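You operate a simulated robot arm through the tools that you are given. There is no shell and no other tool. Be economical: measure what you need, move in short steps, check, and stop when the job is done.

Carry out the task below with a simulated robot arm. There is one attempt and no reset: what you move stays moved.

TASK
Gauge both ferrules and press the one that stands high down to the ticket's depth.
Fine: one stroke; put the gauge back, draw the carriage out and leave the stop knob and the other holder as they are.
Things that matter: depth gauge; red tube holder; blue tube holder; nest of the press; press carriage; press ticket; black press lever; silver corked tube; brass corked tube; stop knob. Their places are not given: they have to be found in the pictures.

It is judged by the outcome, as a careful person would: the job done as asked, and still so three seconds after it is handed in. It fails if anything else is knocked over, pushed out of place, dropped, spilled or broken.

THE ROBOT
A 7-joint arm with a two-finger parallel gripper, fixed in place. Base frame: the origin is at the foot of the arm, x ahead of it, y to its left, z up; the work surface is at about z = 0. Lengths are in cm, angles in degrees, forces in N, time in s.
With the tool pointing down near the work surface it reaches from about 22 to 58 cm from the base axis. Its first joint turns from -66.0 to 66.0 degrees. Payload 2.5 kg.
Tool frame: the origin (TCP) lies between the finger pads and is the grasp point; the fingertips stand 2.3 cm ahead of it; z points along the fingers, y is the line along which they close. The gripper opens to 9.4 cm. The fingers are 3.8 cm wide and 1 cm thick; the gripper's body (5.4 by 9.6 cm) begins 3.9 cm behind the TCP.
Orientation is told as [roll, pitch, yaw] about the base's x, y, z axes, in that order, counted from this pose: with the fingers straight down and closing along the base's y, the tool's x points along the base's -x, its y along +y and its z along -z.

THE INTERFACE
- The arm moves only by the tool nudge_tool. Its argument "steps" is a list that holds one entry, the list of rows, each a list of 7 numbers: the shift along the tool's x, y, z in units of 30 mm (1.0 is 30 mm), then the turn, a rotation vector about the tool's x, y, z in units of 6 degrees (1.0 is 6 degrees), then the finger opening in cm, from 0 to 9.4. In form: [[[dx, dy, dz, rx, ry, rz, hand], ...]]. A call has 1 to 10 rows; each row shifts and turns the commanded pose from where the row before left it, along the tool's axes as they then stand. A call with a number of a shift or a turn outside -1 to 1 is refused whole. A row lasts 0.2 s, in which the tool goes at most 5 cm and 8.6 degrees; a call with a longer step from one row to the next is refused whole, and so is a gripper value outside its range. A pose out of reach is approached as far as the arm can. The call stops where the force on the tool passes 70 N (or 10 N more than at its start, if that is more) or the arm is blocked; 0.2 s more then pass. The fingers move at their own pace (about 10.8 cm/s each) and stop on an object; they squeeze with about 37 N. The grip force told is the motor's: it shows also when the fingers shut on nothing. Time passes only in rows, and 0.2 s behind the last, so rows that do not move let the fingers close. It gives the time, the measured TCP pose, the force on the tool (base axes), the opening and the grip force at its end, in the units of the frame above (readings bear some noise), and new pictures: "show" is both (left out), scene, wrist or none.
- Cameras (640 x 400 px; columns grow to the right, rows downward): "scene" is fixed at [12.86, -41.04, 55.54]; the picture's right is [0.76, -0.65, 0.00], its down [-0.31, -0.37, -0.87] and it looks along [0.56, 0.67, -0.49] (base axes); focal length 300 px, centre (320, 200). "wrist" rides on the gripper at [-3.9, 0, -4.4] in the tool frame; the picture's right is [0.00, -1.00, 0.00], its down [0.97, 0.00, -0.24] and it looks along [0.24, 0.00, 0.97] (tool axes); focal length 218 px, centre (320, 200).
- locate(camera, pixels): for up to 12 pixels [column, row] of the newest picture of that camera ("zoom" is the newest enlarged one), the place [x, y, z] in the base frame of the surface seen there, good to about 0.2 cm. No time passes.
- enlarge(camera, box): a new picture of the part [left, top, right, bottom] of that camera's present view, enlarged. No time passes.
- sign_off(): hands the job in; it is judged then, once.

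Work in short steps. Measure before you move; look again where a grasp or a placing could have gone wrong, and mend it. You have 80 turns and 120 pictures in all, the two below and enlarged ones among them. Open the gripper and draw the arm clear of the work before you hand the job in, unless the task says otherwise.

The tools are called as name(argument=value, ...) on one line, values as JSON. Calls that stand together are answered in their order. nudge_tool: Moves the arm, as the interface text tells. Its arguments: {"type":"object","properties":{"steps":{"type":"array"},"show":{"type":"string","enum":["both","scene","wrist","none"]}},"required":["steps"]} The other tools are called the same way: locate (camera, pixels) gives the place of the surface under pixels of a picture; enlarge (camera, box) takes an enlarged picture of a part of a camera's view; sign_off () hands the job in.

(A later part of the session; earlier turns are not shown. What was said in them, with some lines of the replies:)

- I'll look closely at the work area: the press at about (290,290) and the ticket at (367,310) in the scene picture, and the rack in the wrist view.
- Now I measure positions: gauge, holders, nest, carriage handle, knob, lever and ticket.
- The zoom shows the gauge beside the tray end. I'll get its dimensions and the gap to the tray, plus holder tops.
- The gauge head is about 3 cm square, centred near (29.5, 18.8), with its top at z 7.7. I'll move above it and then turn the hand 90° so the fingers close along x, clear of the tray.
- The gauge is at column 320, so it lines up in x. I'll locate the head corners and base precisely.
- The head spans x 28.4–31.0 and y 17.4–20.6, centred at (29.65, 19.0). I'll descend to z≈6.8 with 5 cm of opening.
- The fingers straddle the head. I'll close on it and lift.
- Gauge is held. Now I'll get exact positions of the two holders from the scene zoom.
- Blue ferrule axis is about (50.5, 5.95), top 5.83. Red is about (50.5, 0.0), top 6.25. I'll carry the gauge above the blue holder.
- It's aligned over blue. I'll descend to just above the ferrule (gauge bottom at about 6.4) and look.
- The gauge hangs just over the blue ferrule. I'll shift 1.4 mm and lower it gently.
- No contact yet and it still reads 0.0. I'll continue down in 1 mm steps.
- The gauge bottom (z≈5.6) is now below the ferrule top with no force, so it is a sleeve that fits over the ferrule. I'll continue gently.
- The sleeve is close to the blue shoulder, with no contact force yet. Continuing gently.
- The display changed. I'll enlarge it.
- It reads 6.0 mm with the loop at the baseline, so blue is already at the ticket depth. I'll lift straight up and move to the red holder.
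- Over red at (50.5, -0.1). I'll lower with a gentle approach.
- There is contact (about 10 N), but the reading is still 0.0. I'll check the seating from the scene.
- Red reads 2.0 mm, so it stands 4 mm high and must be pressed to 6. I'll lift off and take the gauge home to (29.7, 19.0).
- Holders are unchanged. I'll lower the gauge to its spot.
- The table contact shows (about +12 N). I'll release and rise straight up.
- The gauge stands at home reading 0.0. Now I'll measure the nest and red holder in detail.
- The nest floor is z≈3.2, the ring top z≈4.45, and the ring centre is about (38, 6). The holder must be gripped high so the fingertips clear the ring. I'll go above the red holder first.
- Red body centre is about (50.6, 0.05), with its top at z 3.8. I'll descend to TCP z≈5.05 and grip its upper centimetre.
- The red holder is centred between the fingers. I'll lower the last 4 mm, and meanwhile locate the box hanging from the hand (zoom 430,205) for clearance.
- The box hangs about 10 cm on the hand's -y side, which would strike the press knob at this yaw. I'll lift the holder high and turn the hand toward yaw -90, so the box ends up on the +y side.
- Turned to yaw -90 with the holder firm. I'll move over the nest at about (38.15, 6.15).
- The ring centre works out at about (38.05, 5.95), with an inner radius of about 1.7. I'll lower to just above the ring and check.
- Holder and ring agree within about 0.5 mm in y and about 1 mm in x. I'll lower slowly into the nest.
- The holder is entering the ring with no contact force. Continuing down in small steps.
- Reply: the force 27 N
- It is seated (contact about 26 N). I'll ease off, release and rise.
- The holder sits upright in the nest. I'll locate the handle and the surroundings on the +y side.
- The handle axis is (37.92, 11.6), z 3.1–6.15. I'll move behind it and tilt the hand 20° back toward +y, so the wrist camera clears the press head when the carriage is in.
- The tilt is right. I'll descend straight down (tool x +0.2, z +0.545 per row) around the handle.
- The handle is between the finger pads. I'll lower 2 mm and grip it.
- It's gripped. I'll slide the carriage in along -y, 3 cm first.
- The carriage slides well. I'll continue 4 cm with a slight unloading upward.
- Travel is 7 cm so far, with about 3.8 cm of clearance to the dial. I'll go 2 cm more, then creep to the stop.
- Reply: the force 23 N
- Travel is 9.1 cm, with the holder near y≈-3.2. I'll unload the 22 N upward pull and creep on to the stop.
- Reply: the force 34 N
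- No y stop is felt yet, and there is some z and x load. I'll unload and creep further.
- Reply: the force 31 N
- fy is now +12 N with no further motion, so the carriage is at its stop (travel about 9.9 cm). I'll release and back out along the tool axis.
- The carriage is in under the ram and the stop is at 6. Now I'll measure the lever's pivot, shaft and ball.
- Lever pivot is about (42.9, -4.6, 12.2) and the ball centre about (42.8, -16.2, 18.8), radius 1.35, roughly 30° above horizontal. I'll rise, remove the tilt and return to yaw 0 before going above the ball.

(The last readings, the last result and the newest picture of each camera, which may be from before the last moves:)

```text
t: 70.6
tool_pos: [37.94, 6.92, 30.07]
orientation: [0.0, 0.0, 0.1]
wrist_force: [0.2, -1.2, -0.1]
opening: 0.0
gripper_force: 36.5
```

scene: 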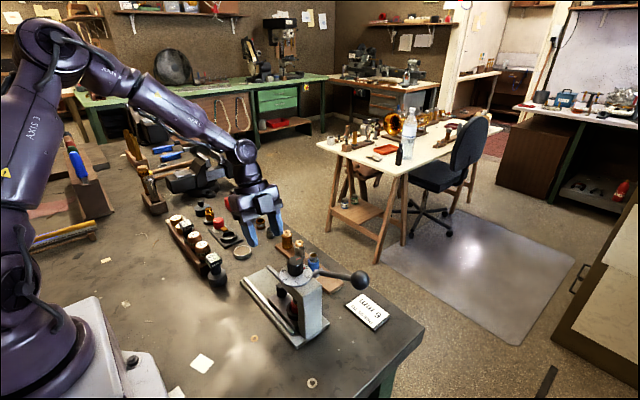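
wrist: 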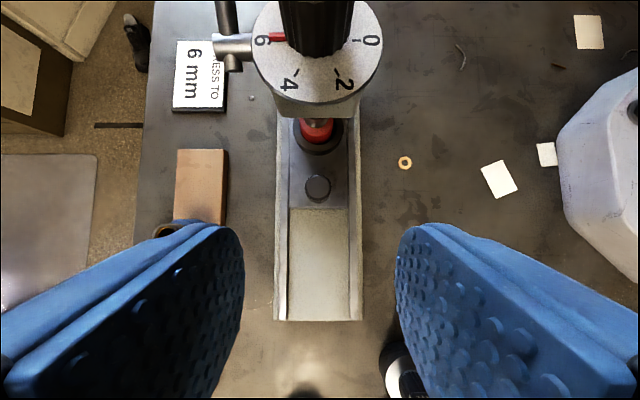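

nudge_tool(steps=[[[-0.18, -0.857, 0, 0, 0, 0, 0], [-0.18, -0.857, 0, 0, 0, 0, 0], [-0.18, -0.857, 0, 0, 0, 0, 0], [-0.18, -0.857, 0, 0, 0, 0, 0], [-0.18, -0.857, 0, 0, 0, 0, 0], [-0.18, -0.857, 0, 0, 0, 0, 0], [-0.18, -0.857, 0, 0, 0, 0, 0], [-0.18, -0.857, 0, 0, 0, 0, 0], [-0.18, -0.857, 0.4, 0, 0, 0, 0], [0, 0, 0.5, 0, 0, 0, 0]]])

enlarge(camera="scene", box=[300, 180, 420, 310])

```text
t: 72.8
tool_pos: [42.82, -16.23, 27.4]
orientation: [0.0, 0.1, -0.1]
wrist_force: [0.2, -0.4, 0.8]
opening: 0.01
gripper_force: 37.0
```

scene: 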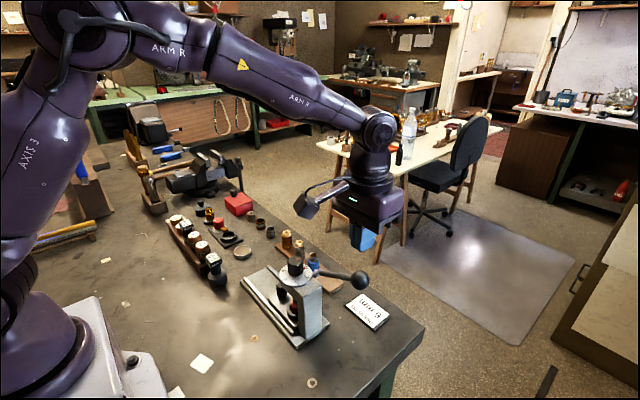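
wrist: 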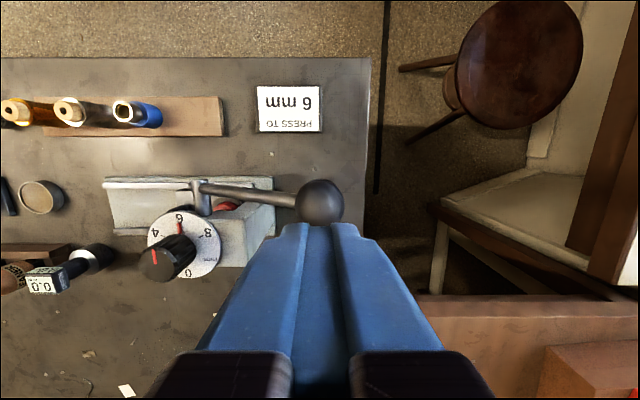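

```text
3.08 times, centred on (360, 245) of scene
```

zoom: 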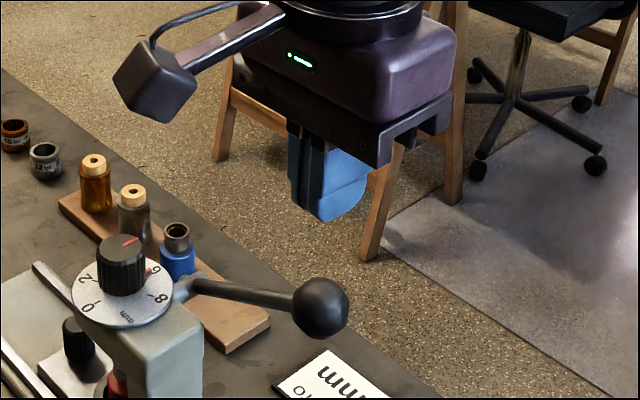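

The ball is centred at about (43.3, -16.2). I'll shift 4 mm in x and come down to just above it.

nudge_tool(steps=[[[-0.14, 0, 0.5, 0, 0, 0, 0], [0, 0, 0.5, 0, 0, 0, 0], [0, 0, 0.4, 0, 0, 0, 0], [0, 0, 0.1, 0, 0, 0, 0]]], show="wrist")

enlarge(camera="scene", box=[310, 210, 410, 310])

```text
t: 73.8
tool_pos: [43.16, -16.2, 22.92]
orientation: [0.1, 0.1, 0.0]
wrist_force: [0.4, -0.4, 0.6]
opening: 0.0
gripper_force: 36.4
```

wrist: 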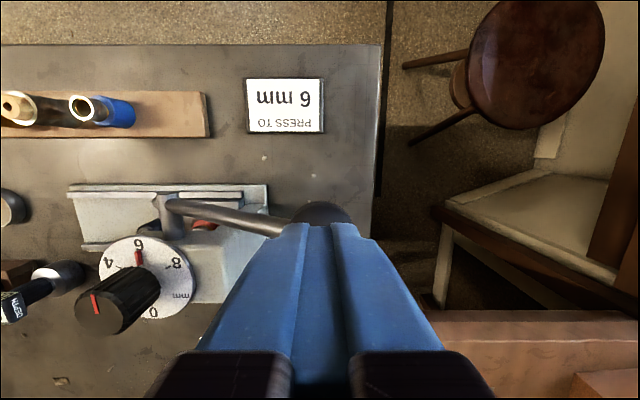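

```text
4.00 times, centred on (360, 260) of scene
```

zoom: 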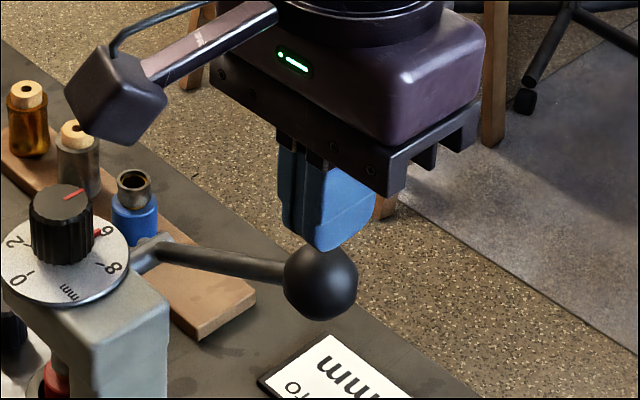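

Fingertips are just above the ball. I'll check the side box's place, then begin the downward stroke following the arc.

locate(camera="zoom", pixels=[[85, 125], [135, 140], [110, 100], [160, 100]])

nudge_tool(steps=[[[0, 0, 0.1, 0, 0, 0, 0], [0, 0, 0.1, 0, 0, 0, 0], [0, -0.05, 0.15, 0, 0, 0, 0], [0, -0.06, 0.15, 0, 0, 0, 0], [0, 0, 0, 0, 0, 0, 0]]])

```text
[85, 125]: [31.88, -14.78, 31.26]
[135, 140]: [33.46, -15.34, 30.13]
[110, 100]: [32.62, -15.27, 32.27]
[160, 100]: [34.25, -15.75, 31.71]
```

```text
t: 75.0
tool_pos: [43.21, -16.31, 21.47]
orientation: [0.0, 0.1, -0.1]
wrist_force: [0.1, -1.0, 0.0]
opening: 0.01
gripper_force: 37.1
```

scene: 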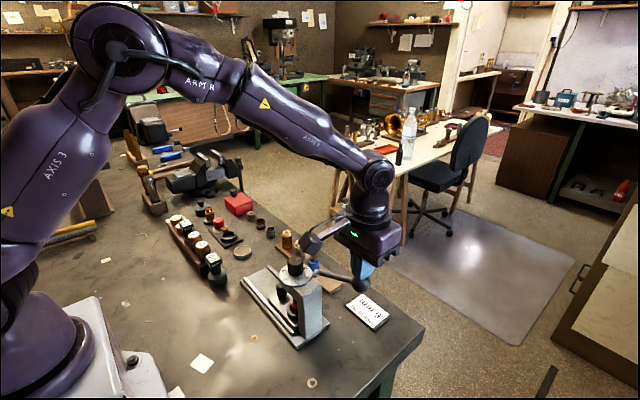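
wrist: 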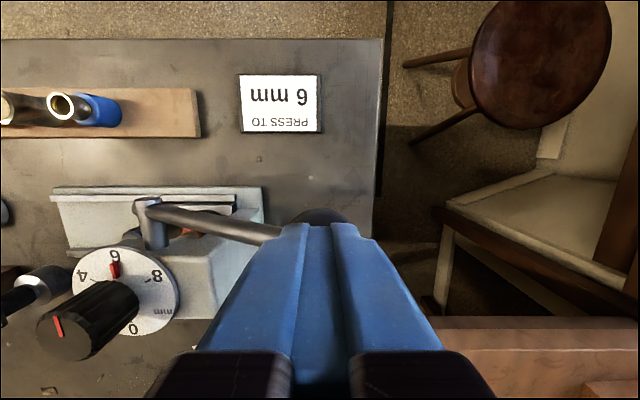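

Little force so far. I'll continue the stroke down.

nudge_tool(steps=[[[0, -0.06, 0.2, 0, 0, 0, 0], [0, -0.06, 0.2, 0, 0, 0, 0], [0, -0.05, 0.2, 0, 0, 0, 0], [0, -0.05, 0.2, 0, 0, 0, 0], [0, -0.04, 0.2, 0, 0, 0, 0]]])

enlarge(camera="scene", box=[270, 220, 400, 330])

```text
t: 76.2
tool_pos: [43.3, -17.25, 18.43]
orientation: [0.0, -0.1, 0.1]
wrist_force: [0.2, 0.0, 1.2]
opening: 0.0
gripper_force: 37.0
```

scene: 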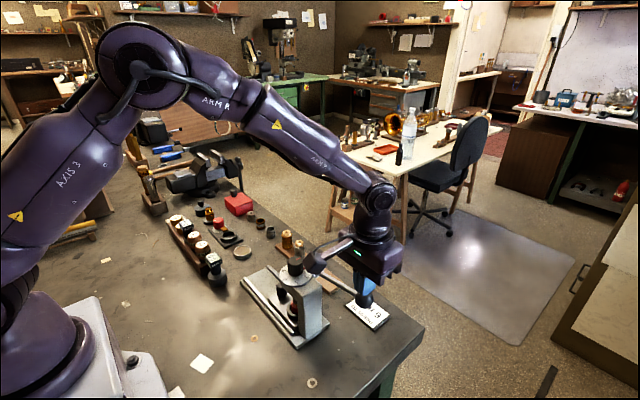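
wrist: 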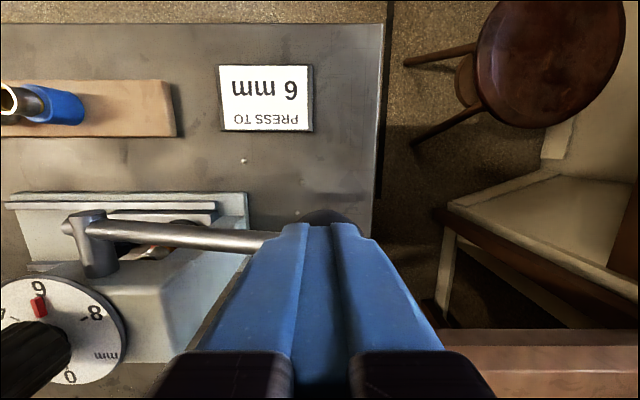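

```text
3.64 times, centred on (335, 275) of scene
```

zoom: 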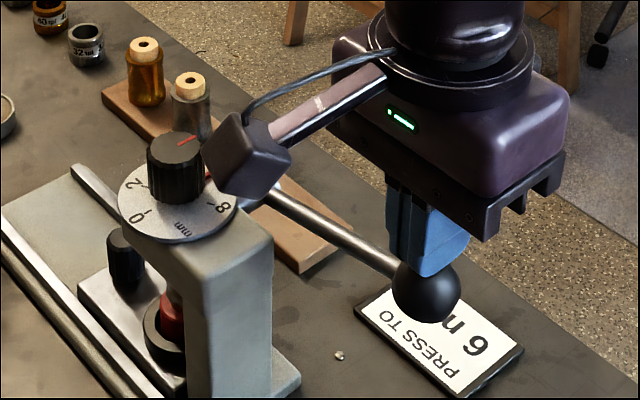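

The lever is following. Continuing down with smaller y change.

nudge_tool(steps=[[[0, -0.04, 0.15, 0, 0, 0, 0], [0, -0.03, 0.15, 0, 0, 0, 0], [0, -0.02, 0.15, 0, 0, 0, 0], [0, -0.01, 0.15, 0, 0, 0, 0], [0, 0, 0.15, 0, 0, 0, 0], [0, 0, 0, 0, 0, 0, 0]]], show="wrist")

enlarge(camera="scene", box=[260, 240, 380, 340])

```text
t: 77.6
tool_pos: [43.24, -17.59, 16.09]
orientation: [0.0, 0.0, 0.0]
wrist_force: [-0.5, -2.5, 4.9]
opening: 0.03
gripper_force: 37.0
```

wrist: 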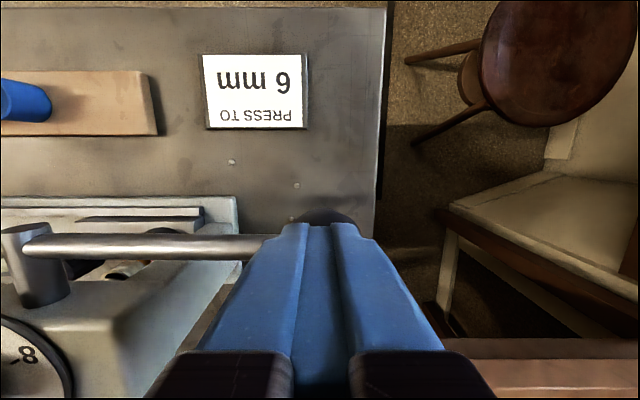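

```text
4.00 times, centred on (320, 290) of scene
```

zoom: 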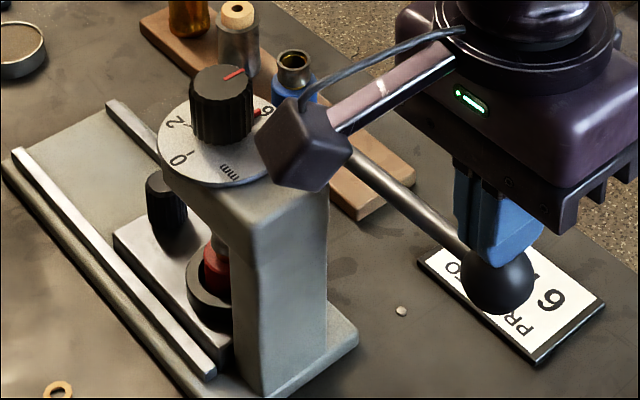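

nudge_tool(steps=[[[0, 0, 0.15, 0, 0, 0, 0], [0, 0.01, 0.15, 0, 0, 0, 0], [0, 0.02, 0.15, 0, 0, 0, 0], [0, 0.02, 0.12, 0, 0, 0, 0], [0, 0, 0, 0, 0, 0, 0]]], show="wrist")

enlarge(camera="scene", box=[260, 240, 380, 340])

```text
t: 78.8
tool_pos: [43.21, -17.57, 14.62]
orientation: [-0.1, 0.0, 0.0]
wrist_force: [-5.6, -0.6, 22.3]
opening: 0.01
gripper_force: 36.5
```

wrist: 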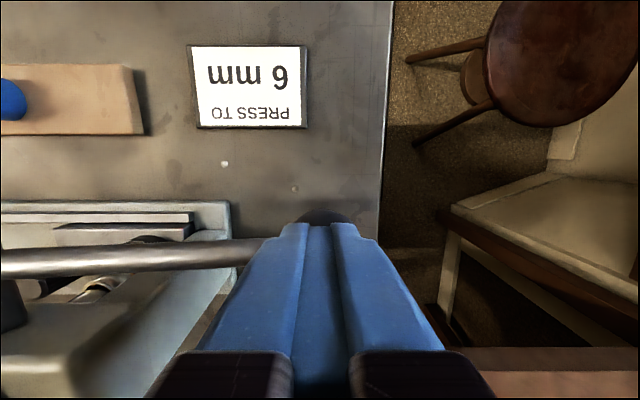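

```text
4.00 times, centred on (320, 290) of scene
```

zoom: 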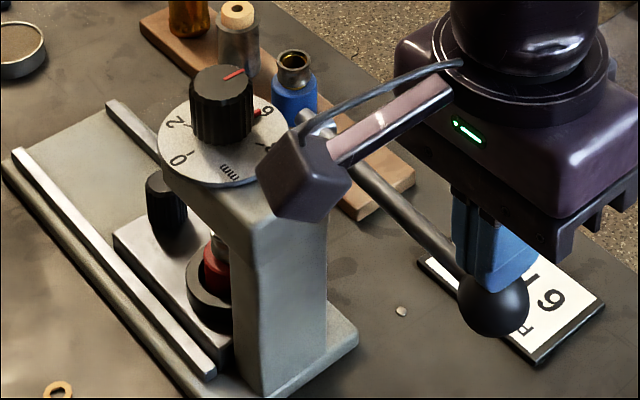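

The pressing force has begun (22 N). I'll keep going in small steps until the stop.

nudge_tool(steps=[[[0, 0.01, 0.08, 0, 0, 0, 0], [0, 0.01, 0.08, 0, 0, 0, 0], [0, 0.01, 0.08, 0, 0, 0, 0], [0, 0, 0, 0, 0, 0, 0]]], show="none")

```text
t: 79.5
tool_pos: [43.31, -17.49, 14.65]
orientation: [-0.3, -0.2, -0.1]
wrist_force: [-5.0, 2.8, 14.6]
opening: 0.0
gripper_force: 37.0
stopped in row 3: the force on the tool passed its limit (the readings are from after the stop); the commanded pose is now the measured one
```

The force passed 70 N with the lever stationary at z 14.65. I'll look at the lever and ferrule.

enlarge(camera="scene", box=[280, 270, 330, 330])

nudge_tool(steps=[[[0, 0, 0.05, 0, 0, 0, 0], [0, 0, 0.05, 0, 0, 0, 0], [0, 0, 0.05, 0, 0, 0, 0], [0, 0, 0, 0, 0, 0, 0]]], show="scene")

enlarge(camera="scene", box=[260, 240, 380, 340])

```text
6.67 times, centred on (305, 300) of scene
```

zoom: 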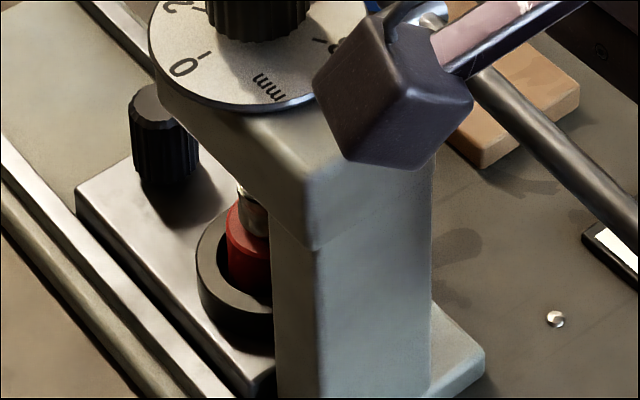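

```text
t: 80.5
tool_pos: [43.3, -17.64, 14.49]
orientation: [-0.3, -0.6, -0.1]
wrist_force: [-20.8, 7.4, 58.2]
opening: 0.02
gripper_force: 37.1
```

scene: 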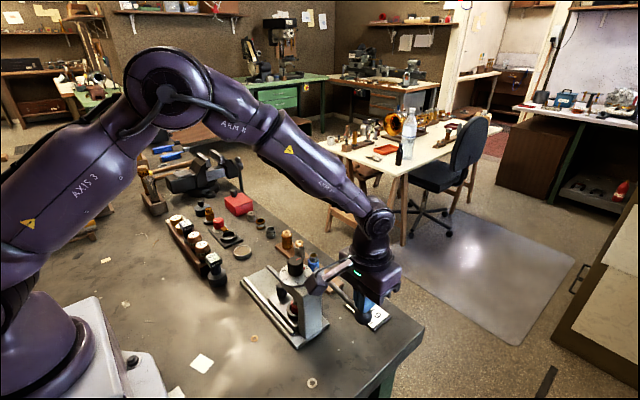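

```text
4.00 times, centred on (320, 290) of scene
```

zoom: 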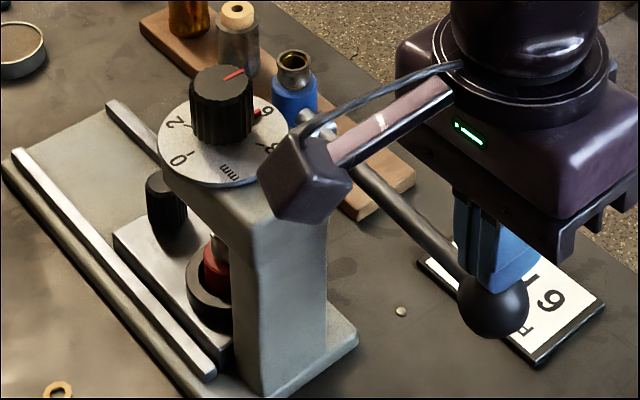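

The lever hasn't moved between 22 N and 58 N, which points to the hard stop. I'll press a touch more within the same stroke to confirm.

nudge_tool(steps=[[[0, 0, 0.03, 0, 0, 0, 0], [0, 0, 0.02, 0, 0, 0, 0], [0, 0, 0, 0, 0, 0, 0]]], show="scene")

enlarge(camera="scene", box=[285, 280, 315, 310])

```text
t: 81.0
tool_pos: [43.42, -17.52, 14.59]
orientation: [-0.2, -0.5, -0.1]
wrist_force: [-5.0, 2.8, 15.4]
opening: 0.0
gripper_force: 36.7
stopped in row 2: the force on the tool passed its limit (the readings are from after the stop); the commanded pose is now the measured one
```

scene: 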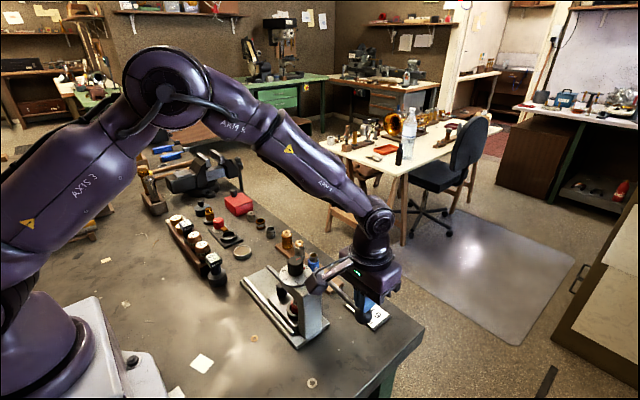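

```text
13.33 times, centred on (300, 295) of scene
```

zoom: 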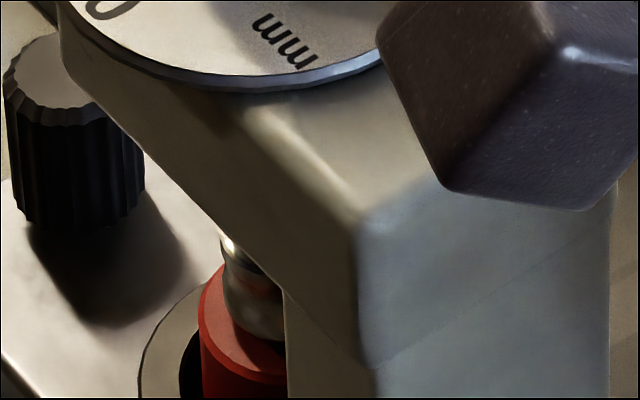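

Hard stop confirmed. I'll rise slowly so that the lever, if sprung, follows without snapping.

nudge_tool(steps=[[[0, 0, -0.15, 0, 0, 0, 0], [0, 0, -0.2, 0, 0, 0, 0], [0, -0.01, -0.2, 0, 0, 0, 0], [0, 0, -0.2, 0, 0, 0, 0], [0, 0, -0.2, 0, 0, 0, 0], [0, 0, 0, 0, 0, 0, 0]]])

enlarge(camera="scene", box=[260, 230, 380, 330])

```text
t: 82.5
tool_pos: [43.32, -17.47, 17.36]
orientation: [-0.3, -0.5, -0.2]
wrist_force: [1.0, 0.8, 1.3]
opening: 0.0
gripper_force: 36.8
```

scene: 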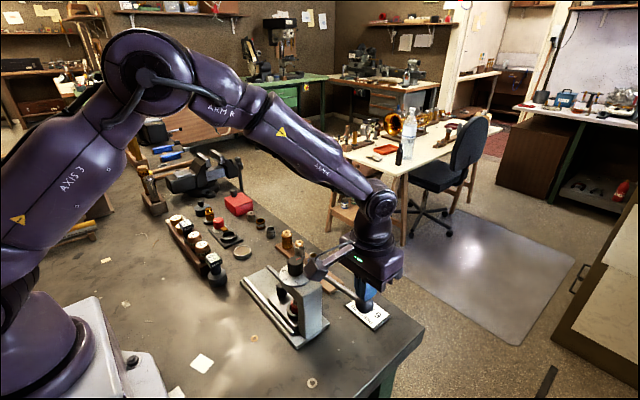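
wrist: 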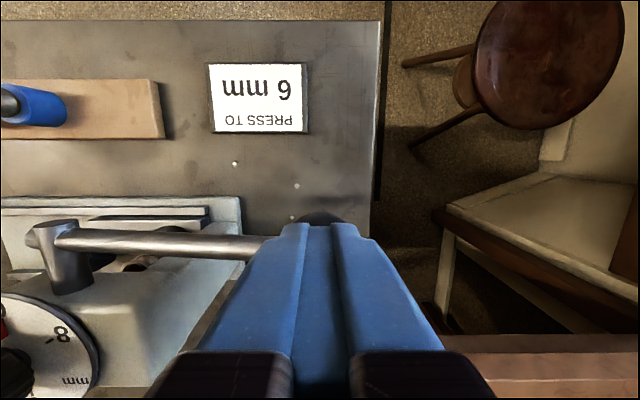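

```text
4.00 times, centred on (320, 280) of scene
```

zoom: 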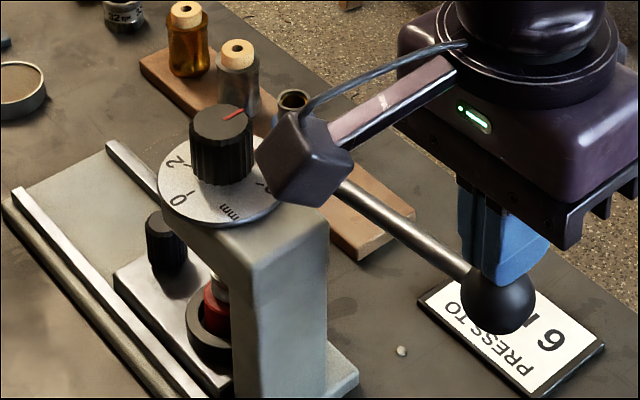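

The lever follows under its spring. I'll keep rising, then lift clear.

nudge_tool(steps=[[[0, 0.04, -0.25, 0, 0, 0, 0], [0, 0.05, -0.25, 0, 0, 0, 0], [0, 0.06, -0.25, 0, 0, 0, 0], [0, 0.08, -0.25, 0, 0, 0, 0], [0, 0.1, -0.3, 0, 0, 0, 0], [0, 0.1, -0.3, 0, 0, 0, 0], [0, 0, -0.5, 0, 0, 0, 0], [0, 0, -0.8, 0, 0, 0, 0], [0, 0, -0.8, 0, 0, 0, 0], [0, 0, -0.8, 0, 0, 0, 0]]])

enlarge(camera="scene", box=[260, 230, 380, 330])

```text
t: 84.7
tool_pos: [43.03, -16.02, 30.79]
orientation: [-0.2, -0.4, -0.1]
wrist_force: [-0.3, -0.2, -0.9]
opening: 0.0
gripper_force: 37.0
```

scene: 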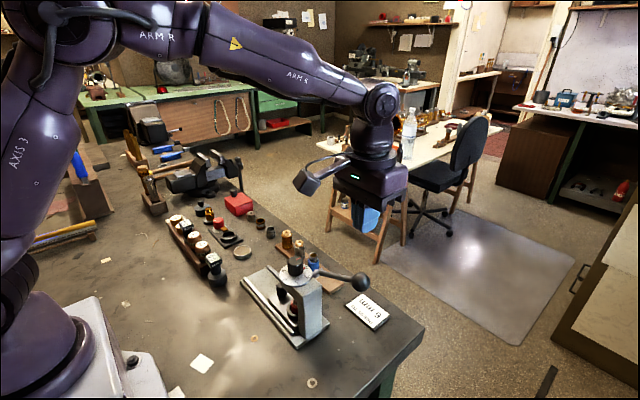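

```text
refused: no pictures are left
```

Pictures are used up, but `locate` still works on the last scene image. I'll confirm the carriage handle (about 281,287) and check that gauge and lever are in place before returning for the carriage by readings alone.

locate(camera="scene", pixels=[[281, 287], [281, 291], [284, 288], [278, 288], [281, 296], [360, 280], [213, 260], [293, 300], [294, 305], [292, 302]])

nudge_tool(steps=[[[0.187, 0.852, 0, -0.033, 0.067, 0, 0], [0.187, 0.852, 0, 0, 0, 0, 0], [0.187, 0.852, 0, 0, 0, 0, 0], [0.187, 0.852, 0, 0, 0, 0, 0], [0.187, 0.852, 0, 0, 0, 0, 2], [0.187, 0.852, 0, 0, 0, 0, 5], [0.187, 0.852, 0, 0, 0, 0, 5], [0.187, 0.852, 0, 0, 0, 0, 5], [0.187, 0.852, 0, 0, 0, 0, 5]]], show="none")

nudge_tool(steps=[[[0, 0, 0, 0, 0, 1, 5], [0, 0, 0, 0, 0, 1, 5], [0, 0, 0, 0, 0, 1, 5], [0, 0, 0, 0, 0, 1, 5], [0, 0, 0, 0, 0, 1, 5], [0, 0, 0, 0, 0, 1, 5], [0, 0, 0, 0, 0, 1, 5], [0, 0, 0, 0, 0, 1, 5]]], show="none")

nudge_tool(steps=[[[0, 0, 0, 0, 0, 1, 5], [0, 0, 0, 0, 0, 1, 5], [0, 0, 0, 0, 0, 1, 5], [0, 0, 0, 0, 0, 1, 5], [0, 0, 0, 0, 0, 1, 5], [0, 0, 0, 0, 0, 1, 5], [0, 0, 0, 0, 0, 1, 5], [0, 0, 0, 0, 0, 0, 5]]], show="none")

```text
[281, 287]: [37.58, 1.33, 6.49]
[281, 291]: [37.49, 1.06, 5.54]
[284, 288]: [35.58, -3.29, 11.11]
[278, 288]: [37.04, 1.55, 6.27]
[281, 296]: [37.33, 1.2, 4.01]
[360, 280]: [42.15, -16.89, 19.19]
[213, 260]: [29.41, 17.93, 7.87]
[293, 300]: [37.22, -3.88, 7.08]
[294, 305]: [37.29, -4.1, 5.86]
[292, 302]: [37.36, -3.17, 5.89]
```

```text
t: 86.7
tool_pos: [38.22, 6.8, 30.83]
orientation: [0.0, -0.1, -0.1]
wrist_force: [-0.3, 0.7, -0.2]
opening: 4.99
gripper_force: 0.1
no pictures are left
```

```text
t: 88.5
tool_pos: [38.25, 6.8, 30.77]
orientation: [0.0, -0.1, -48.2]
wrist_force: [0.3, 0.0, -1.2]
opening: 4.99
gripper_force: 0.2
no pictures are left
```

```text
t: 90.2
tool_pos: [38.16, 6.99, 30.69]
orientation: [-0.1, -0.1, -90.2]
wrist_force: [-0.3, 0.5, 0.0]
opening: 4.97
gripper_force: 0.0
no pictures are left
```

The handle is at about (37.8, 1.6), as expected, with lever, gauge and holder in place. I'll tilt and descend along the same path as the retreat.

nudge_tool(steps=[[[0, -0.06, 0, 0, -0.833, 0, 5], [0, 0, 0, 0, -0.833, 0, 5], [0, 0, 0, 0, -0.833, 0, 5], [0, 0, 0, 0, -0.833, 0, 5], [0.287, 0, 0.79, 0, 0, 0, 5], [0.287, 0, 0.79, 0, 0, 0, 5], [0.287, 0, 0.79, 0, 0, 0, 5], [0.287, 0, 0.79, 0, 0, 0, 5], [0.287, 0, 0.79, 0, 0, 0, 5], [0, 0, 0, 0, 0, 0, 5]]], show="none")

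nudge_tool(steps=[[[0, 0, 0, 0, 0, 0, 5]]], show="none")

```text
t: 92.5
tool_pos: [37.92, 6.84, 18.09]
orientation: [0.1, -20.1, -90.2]
wrist_force: [0.9, 1.0, -0.2]
opening: 5.0
gripper_force: 0.2
no pictures are left
```

```text
t: 92.8
tool_pos: [37.94, 6.94, 18.06]
orientation: [0.0, -20.2, -90.2]
wrist_force: [0.3, -0.5, -0.2]
opening: 5.02
gripper_force: 0.3
no pictures are left
```

Matching the earlier retreat pose. I'll descend along the tool axis to the grip point at (38.0, 2.95, 6.5).

nudge_tool(steps=[[[0.04, 0.02, 0.9, 0, 0, 0, 5], [0.04, 0, 0.9, 0, 0, 0, 5], [0, 0, 0.9, 0, 0, 0, 5], [0, 0, 0.7, 0, 0, 0, 5], [0, 0, 0.4, 0, 0, 0, 5], [0, 0, 0.25, 0, 0, 0, 5], [0, 0, 0, 0, 0, 0, 5]]], show="none")

```text
t: 94.5
tool_pos: [38.01, 2.85, 6.57]
orientation: [0.1, -20.2, -90.1]
wrist_force: [-0.2, -0.1, 0.0]
opening: 4.99
gripper_force: 0.0
no pictures are left
```

In position with no contact. I'll grip the handle.

nudge_tool(steps=[[[0, 0, 0, 0, 0, 0, 0], [0, 0, 0, 0, 0, 0, 0], [0, 0, 0, 0, 0, 0, 0], [0, 0, 0, 0, 0, 0, 0]]], show="none")

```text
t: 95.5
tool_pos: [37.98, 3.08, 6.71]
orientation: [0.0, -20.1, -90.0]
wrist_force: [5.0, -1.0, -5.7]
opening: 2.16
gripper_force: 45.2
no pictures are left
```

It's gripped (2.16 cm, the same as before). I'll draw the carriage out along +y.

nudge_tool(steps=[[[0.08, 0, -0.029, 0, 0, 0, 0], [0.157, 0, -0.057, 0, 0, 0, 0], [0.25, 0, -0.091, 0, 0, 0, 0], [0.25, 0, -0.091, 0, 0, 0, 0], [0, 0, 0, 0, 0, 0, 0]]], show="none")

```text
t: 96.7
tool_pos: [38.11, 5.28, 6.54]
orientation: [0.0, -20.1, -90.1]
wrist_force: [-4.3, 0.4, -4.0]
opening: 2.16
gripper_force: 45.3
no pictures are left
```

nudge_tool(steps=[[[0.25, 0, -0.091, 0, 0, 0, 0], [0.313, 0, -0.114, 0, 0, 0, 0], [0.313, 0, -0.114, 0, 0, 0, 0], [0.25, 0, -0.091, 0, 0, 0, 0], [0, 0, 0, 0, 0, 0, 0]]], show="none")

```text
t: 97.8
tool_pos: [37.94, 8.94, 6.53]
orientation: [-0.2, -20.1, -90.2]
wrist_force: [-15.2, 0.0, -13.5]
opening: 2.16
gripper_force: 44.5
no pictures are left
```

nudge_tool(steps=[[[0.2, -0.015, -0.05, 0, 0, 0, 0], [0.313, 0, -0.114, 0, 0, 0, 0], [0.313, 0, -0.114, 0, 0, 0, 0], [0.2, 0, -0.073, 0, 0, 0, 0], [0, 0, 0, 0, 0, 0, 0]]], show="none")

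```text
t: 99.0
tool_pos: [38.02, 12.15, 6.55]
orientation: [-0.2, -20.2, -90.1]
wrist_force: [-29.0, 1.8, 24.8]
opening: 2.16
gripper_force: 45.1
no pictures are left
```

nudge_tool(steps=[[[0.06, -0.02, -0.035, 0, 0, 0, 0], [0.06, 0, -0.022, 0, 0, 0, 0], [0.05, 0, -0.018, 0, 0, 0, 0], [0, 0, 0, 0, 0, 0, 0]]], show="none")

```text
t: 100.0
tool_pos: [38.05, 12.78, 6.64]
orientation: [0.0, -20.3, -90.1]
wrist_force: [-18.6, 1.4, 12.8]
opening: 2.17
gripper_force: 44.8
no pictures are left
5 turns are left
```

The carriage is almost fully out. I'll make a last 1.5 mm creep to the stop, then release and back off along the tool axis.

nudge_tool(steps=[[[0.03, -0.01, -0.02, 0, 0, 0, 0], [0.02, 0, -0.007, 0, 0, 0, 0], [0, 0, 0, 0, 0, 0, 5], [0, 0, 0, 0, 0, 0, 5], [0, 0, 0, 0, 0, 0, 5], [0, 0, -0.3, 0, 0, 0, 5], [0, 0, -0.8, 0, 0, 0, 5], [0, 0, -1, 0, 0, 0, 5], [0, 0, -1, 0, 0, 0, 5], [0, 0, -1, 0, 0, 0, 5]]], show="none")

```text
t: 102.2
tool_pos: [37.98, 17.15, 18.21]
orientation: [0.0, -20.2, -90.1]
wrist_force: [0.4, -0.3, -1.1]
opening: 5.01
gripper_force: 0.0
no pictures are left
4 turns are left
```

Released cleanly. I'll raise the arm clear, straight up.

nudge_tool(steps=[[[-0.34, 0, -0.94, 0, 0, 0, 5], [-0.34, 0, -0.94, 0, 0, 0, 5], [-0.34, 0, -0.94, 0, 0, 0, 5], [-0.34, 0, -0.94, 0, 0, 0, 9], [0, 0, 0, 0, 0, 0, 9]]], show="none")

```text
t: 103.5
tool_pos: [37.85, 17.08, 30.07]
orientation: [0.1, -20.1, -90.0]
wrist_force: [-0.3, -0.9, 0.4]
opening: 9.0
gripper_force: 0.0
no pictures are left
3 turns are left
```

sign_off()

```text
The job is handed in.
```

I handed the job in with the red ferrule pressed once against the stop set at 6 mm. I did not re-gauge it afterwards, so the 6 mm depth is inferred from the lever hitting its hard stop.

- **Gauging:** blue read 6.0 mm, already at the ticket's depth. Red read 2.0 mm, so it was the one standing high.
- **Pressing:** it was one lever stroke. The lever stopped moving at about 22 N and held there as I pushed past 70 N.
- **Left as asked:** the gauge is back in its place, and the stop knob is still at 6. I lifted the gauge on and off the blue holder but did not move the holder itself.
- **Carriage:** I drew it out by arm readings alone, because the picture allowance had run out. It came out about the same 9.9 cm it had gone in, and the arm is clear above it.
- **Red holder:** it is still in the nest on the carriage, since the task did not ask for it to go back to the rack.
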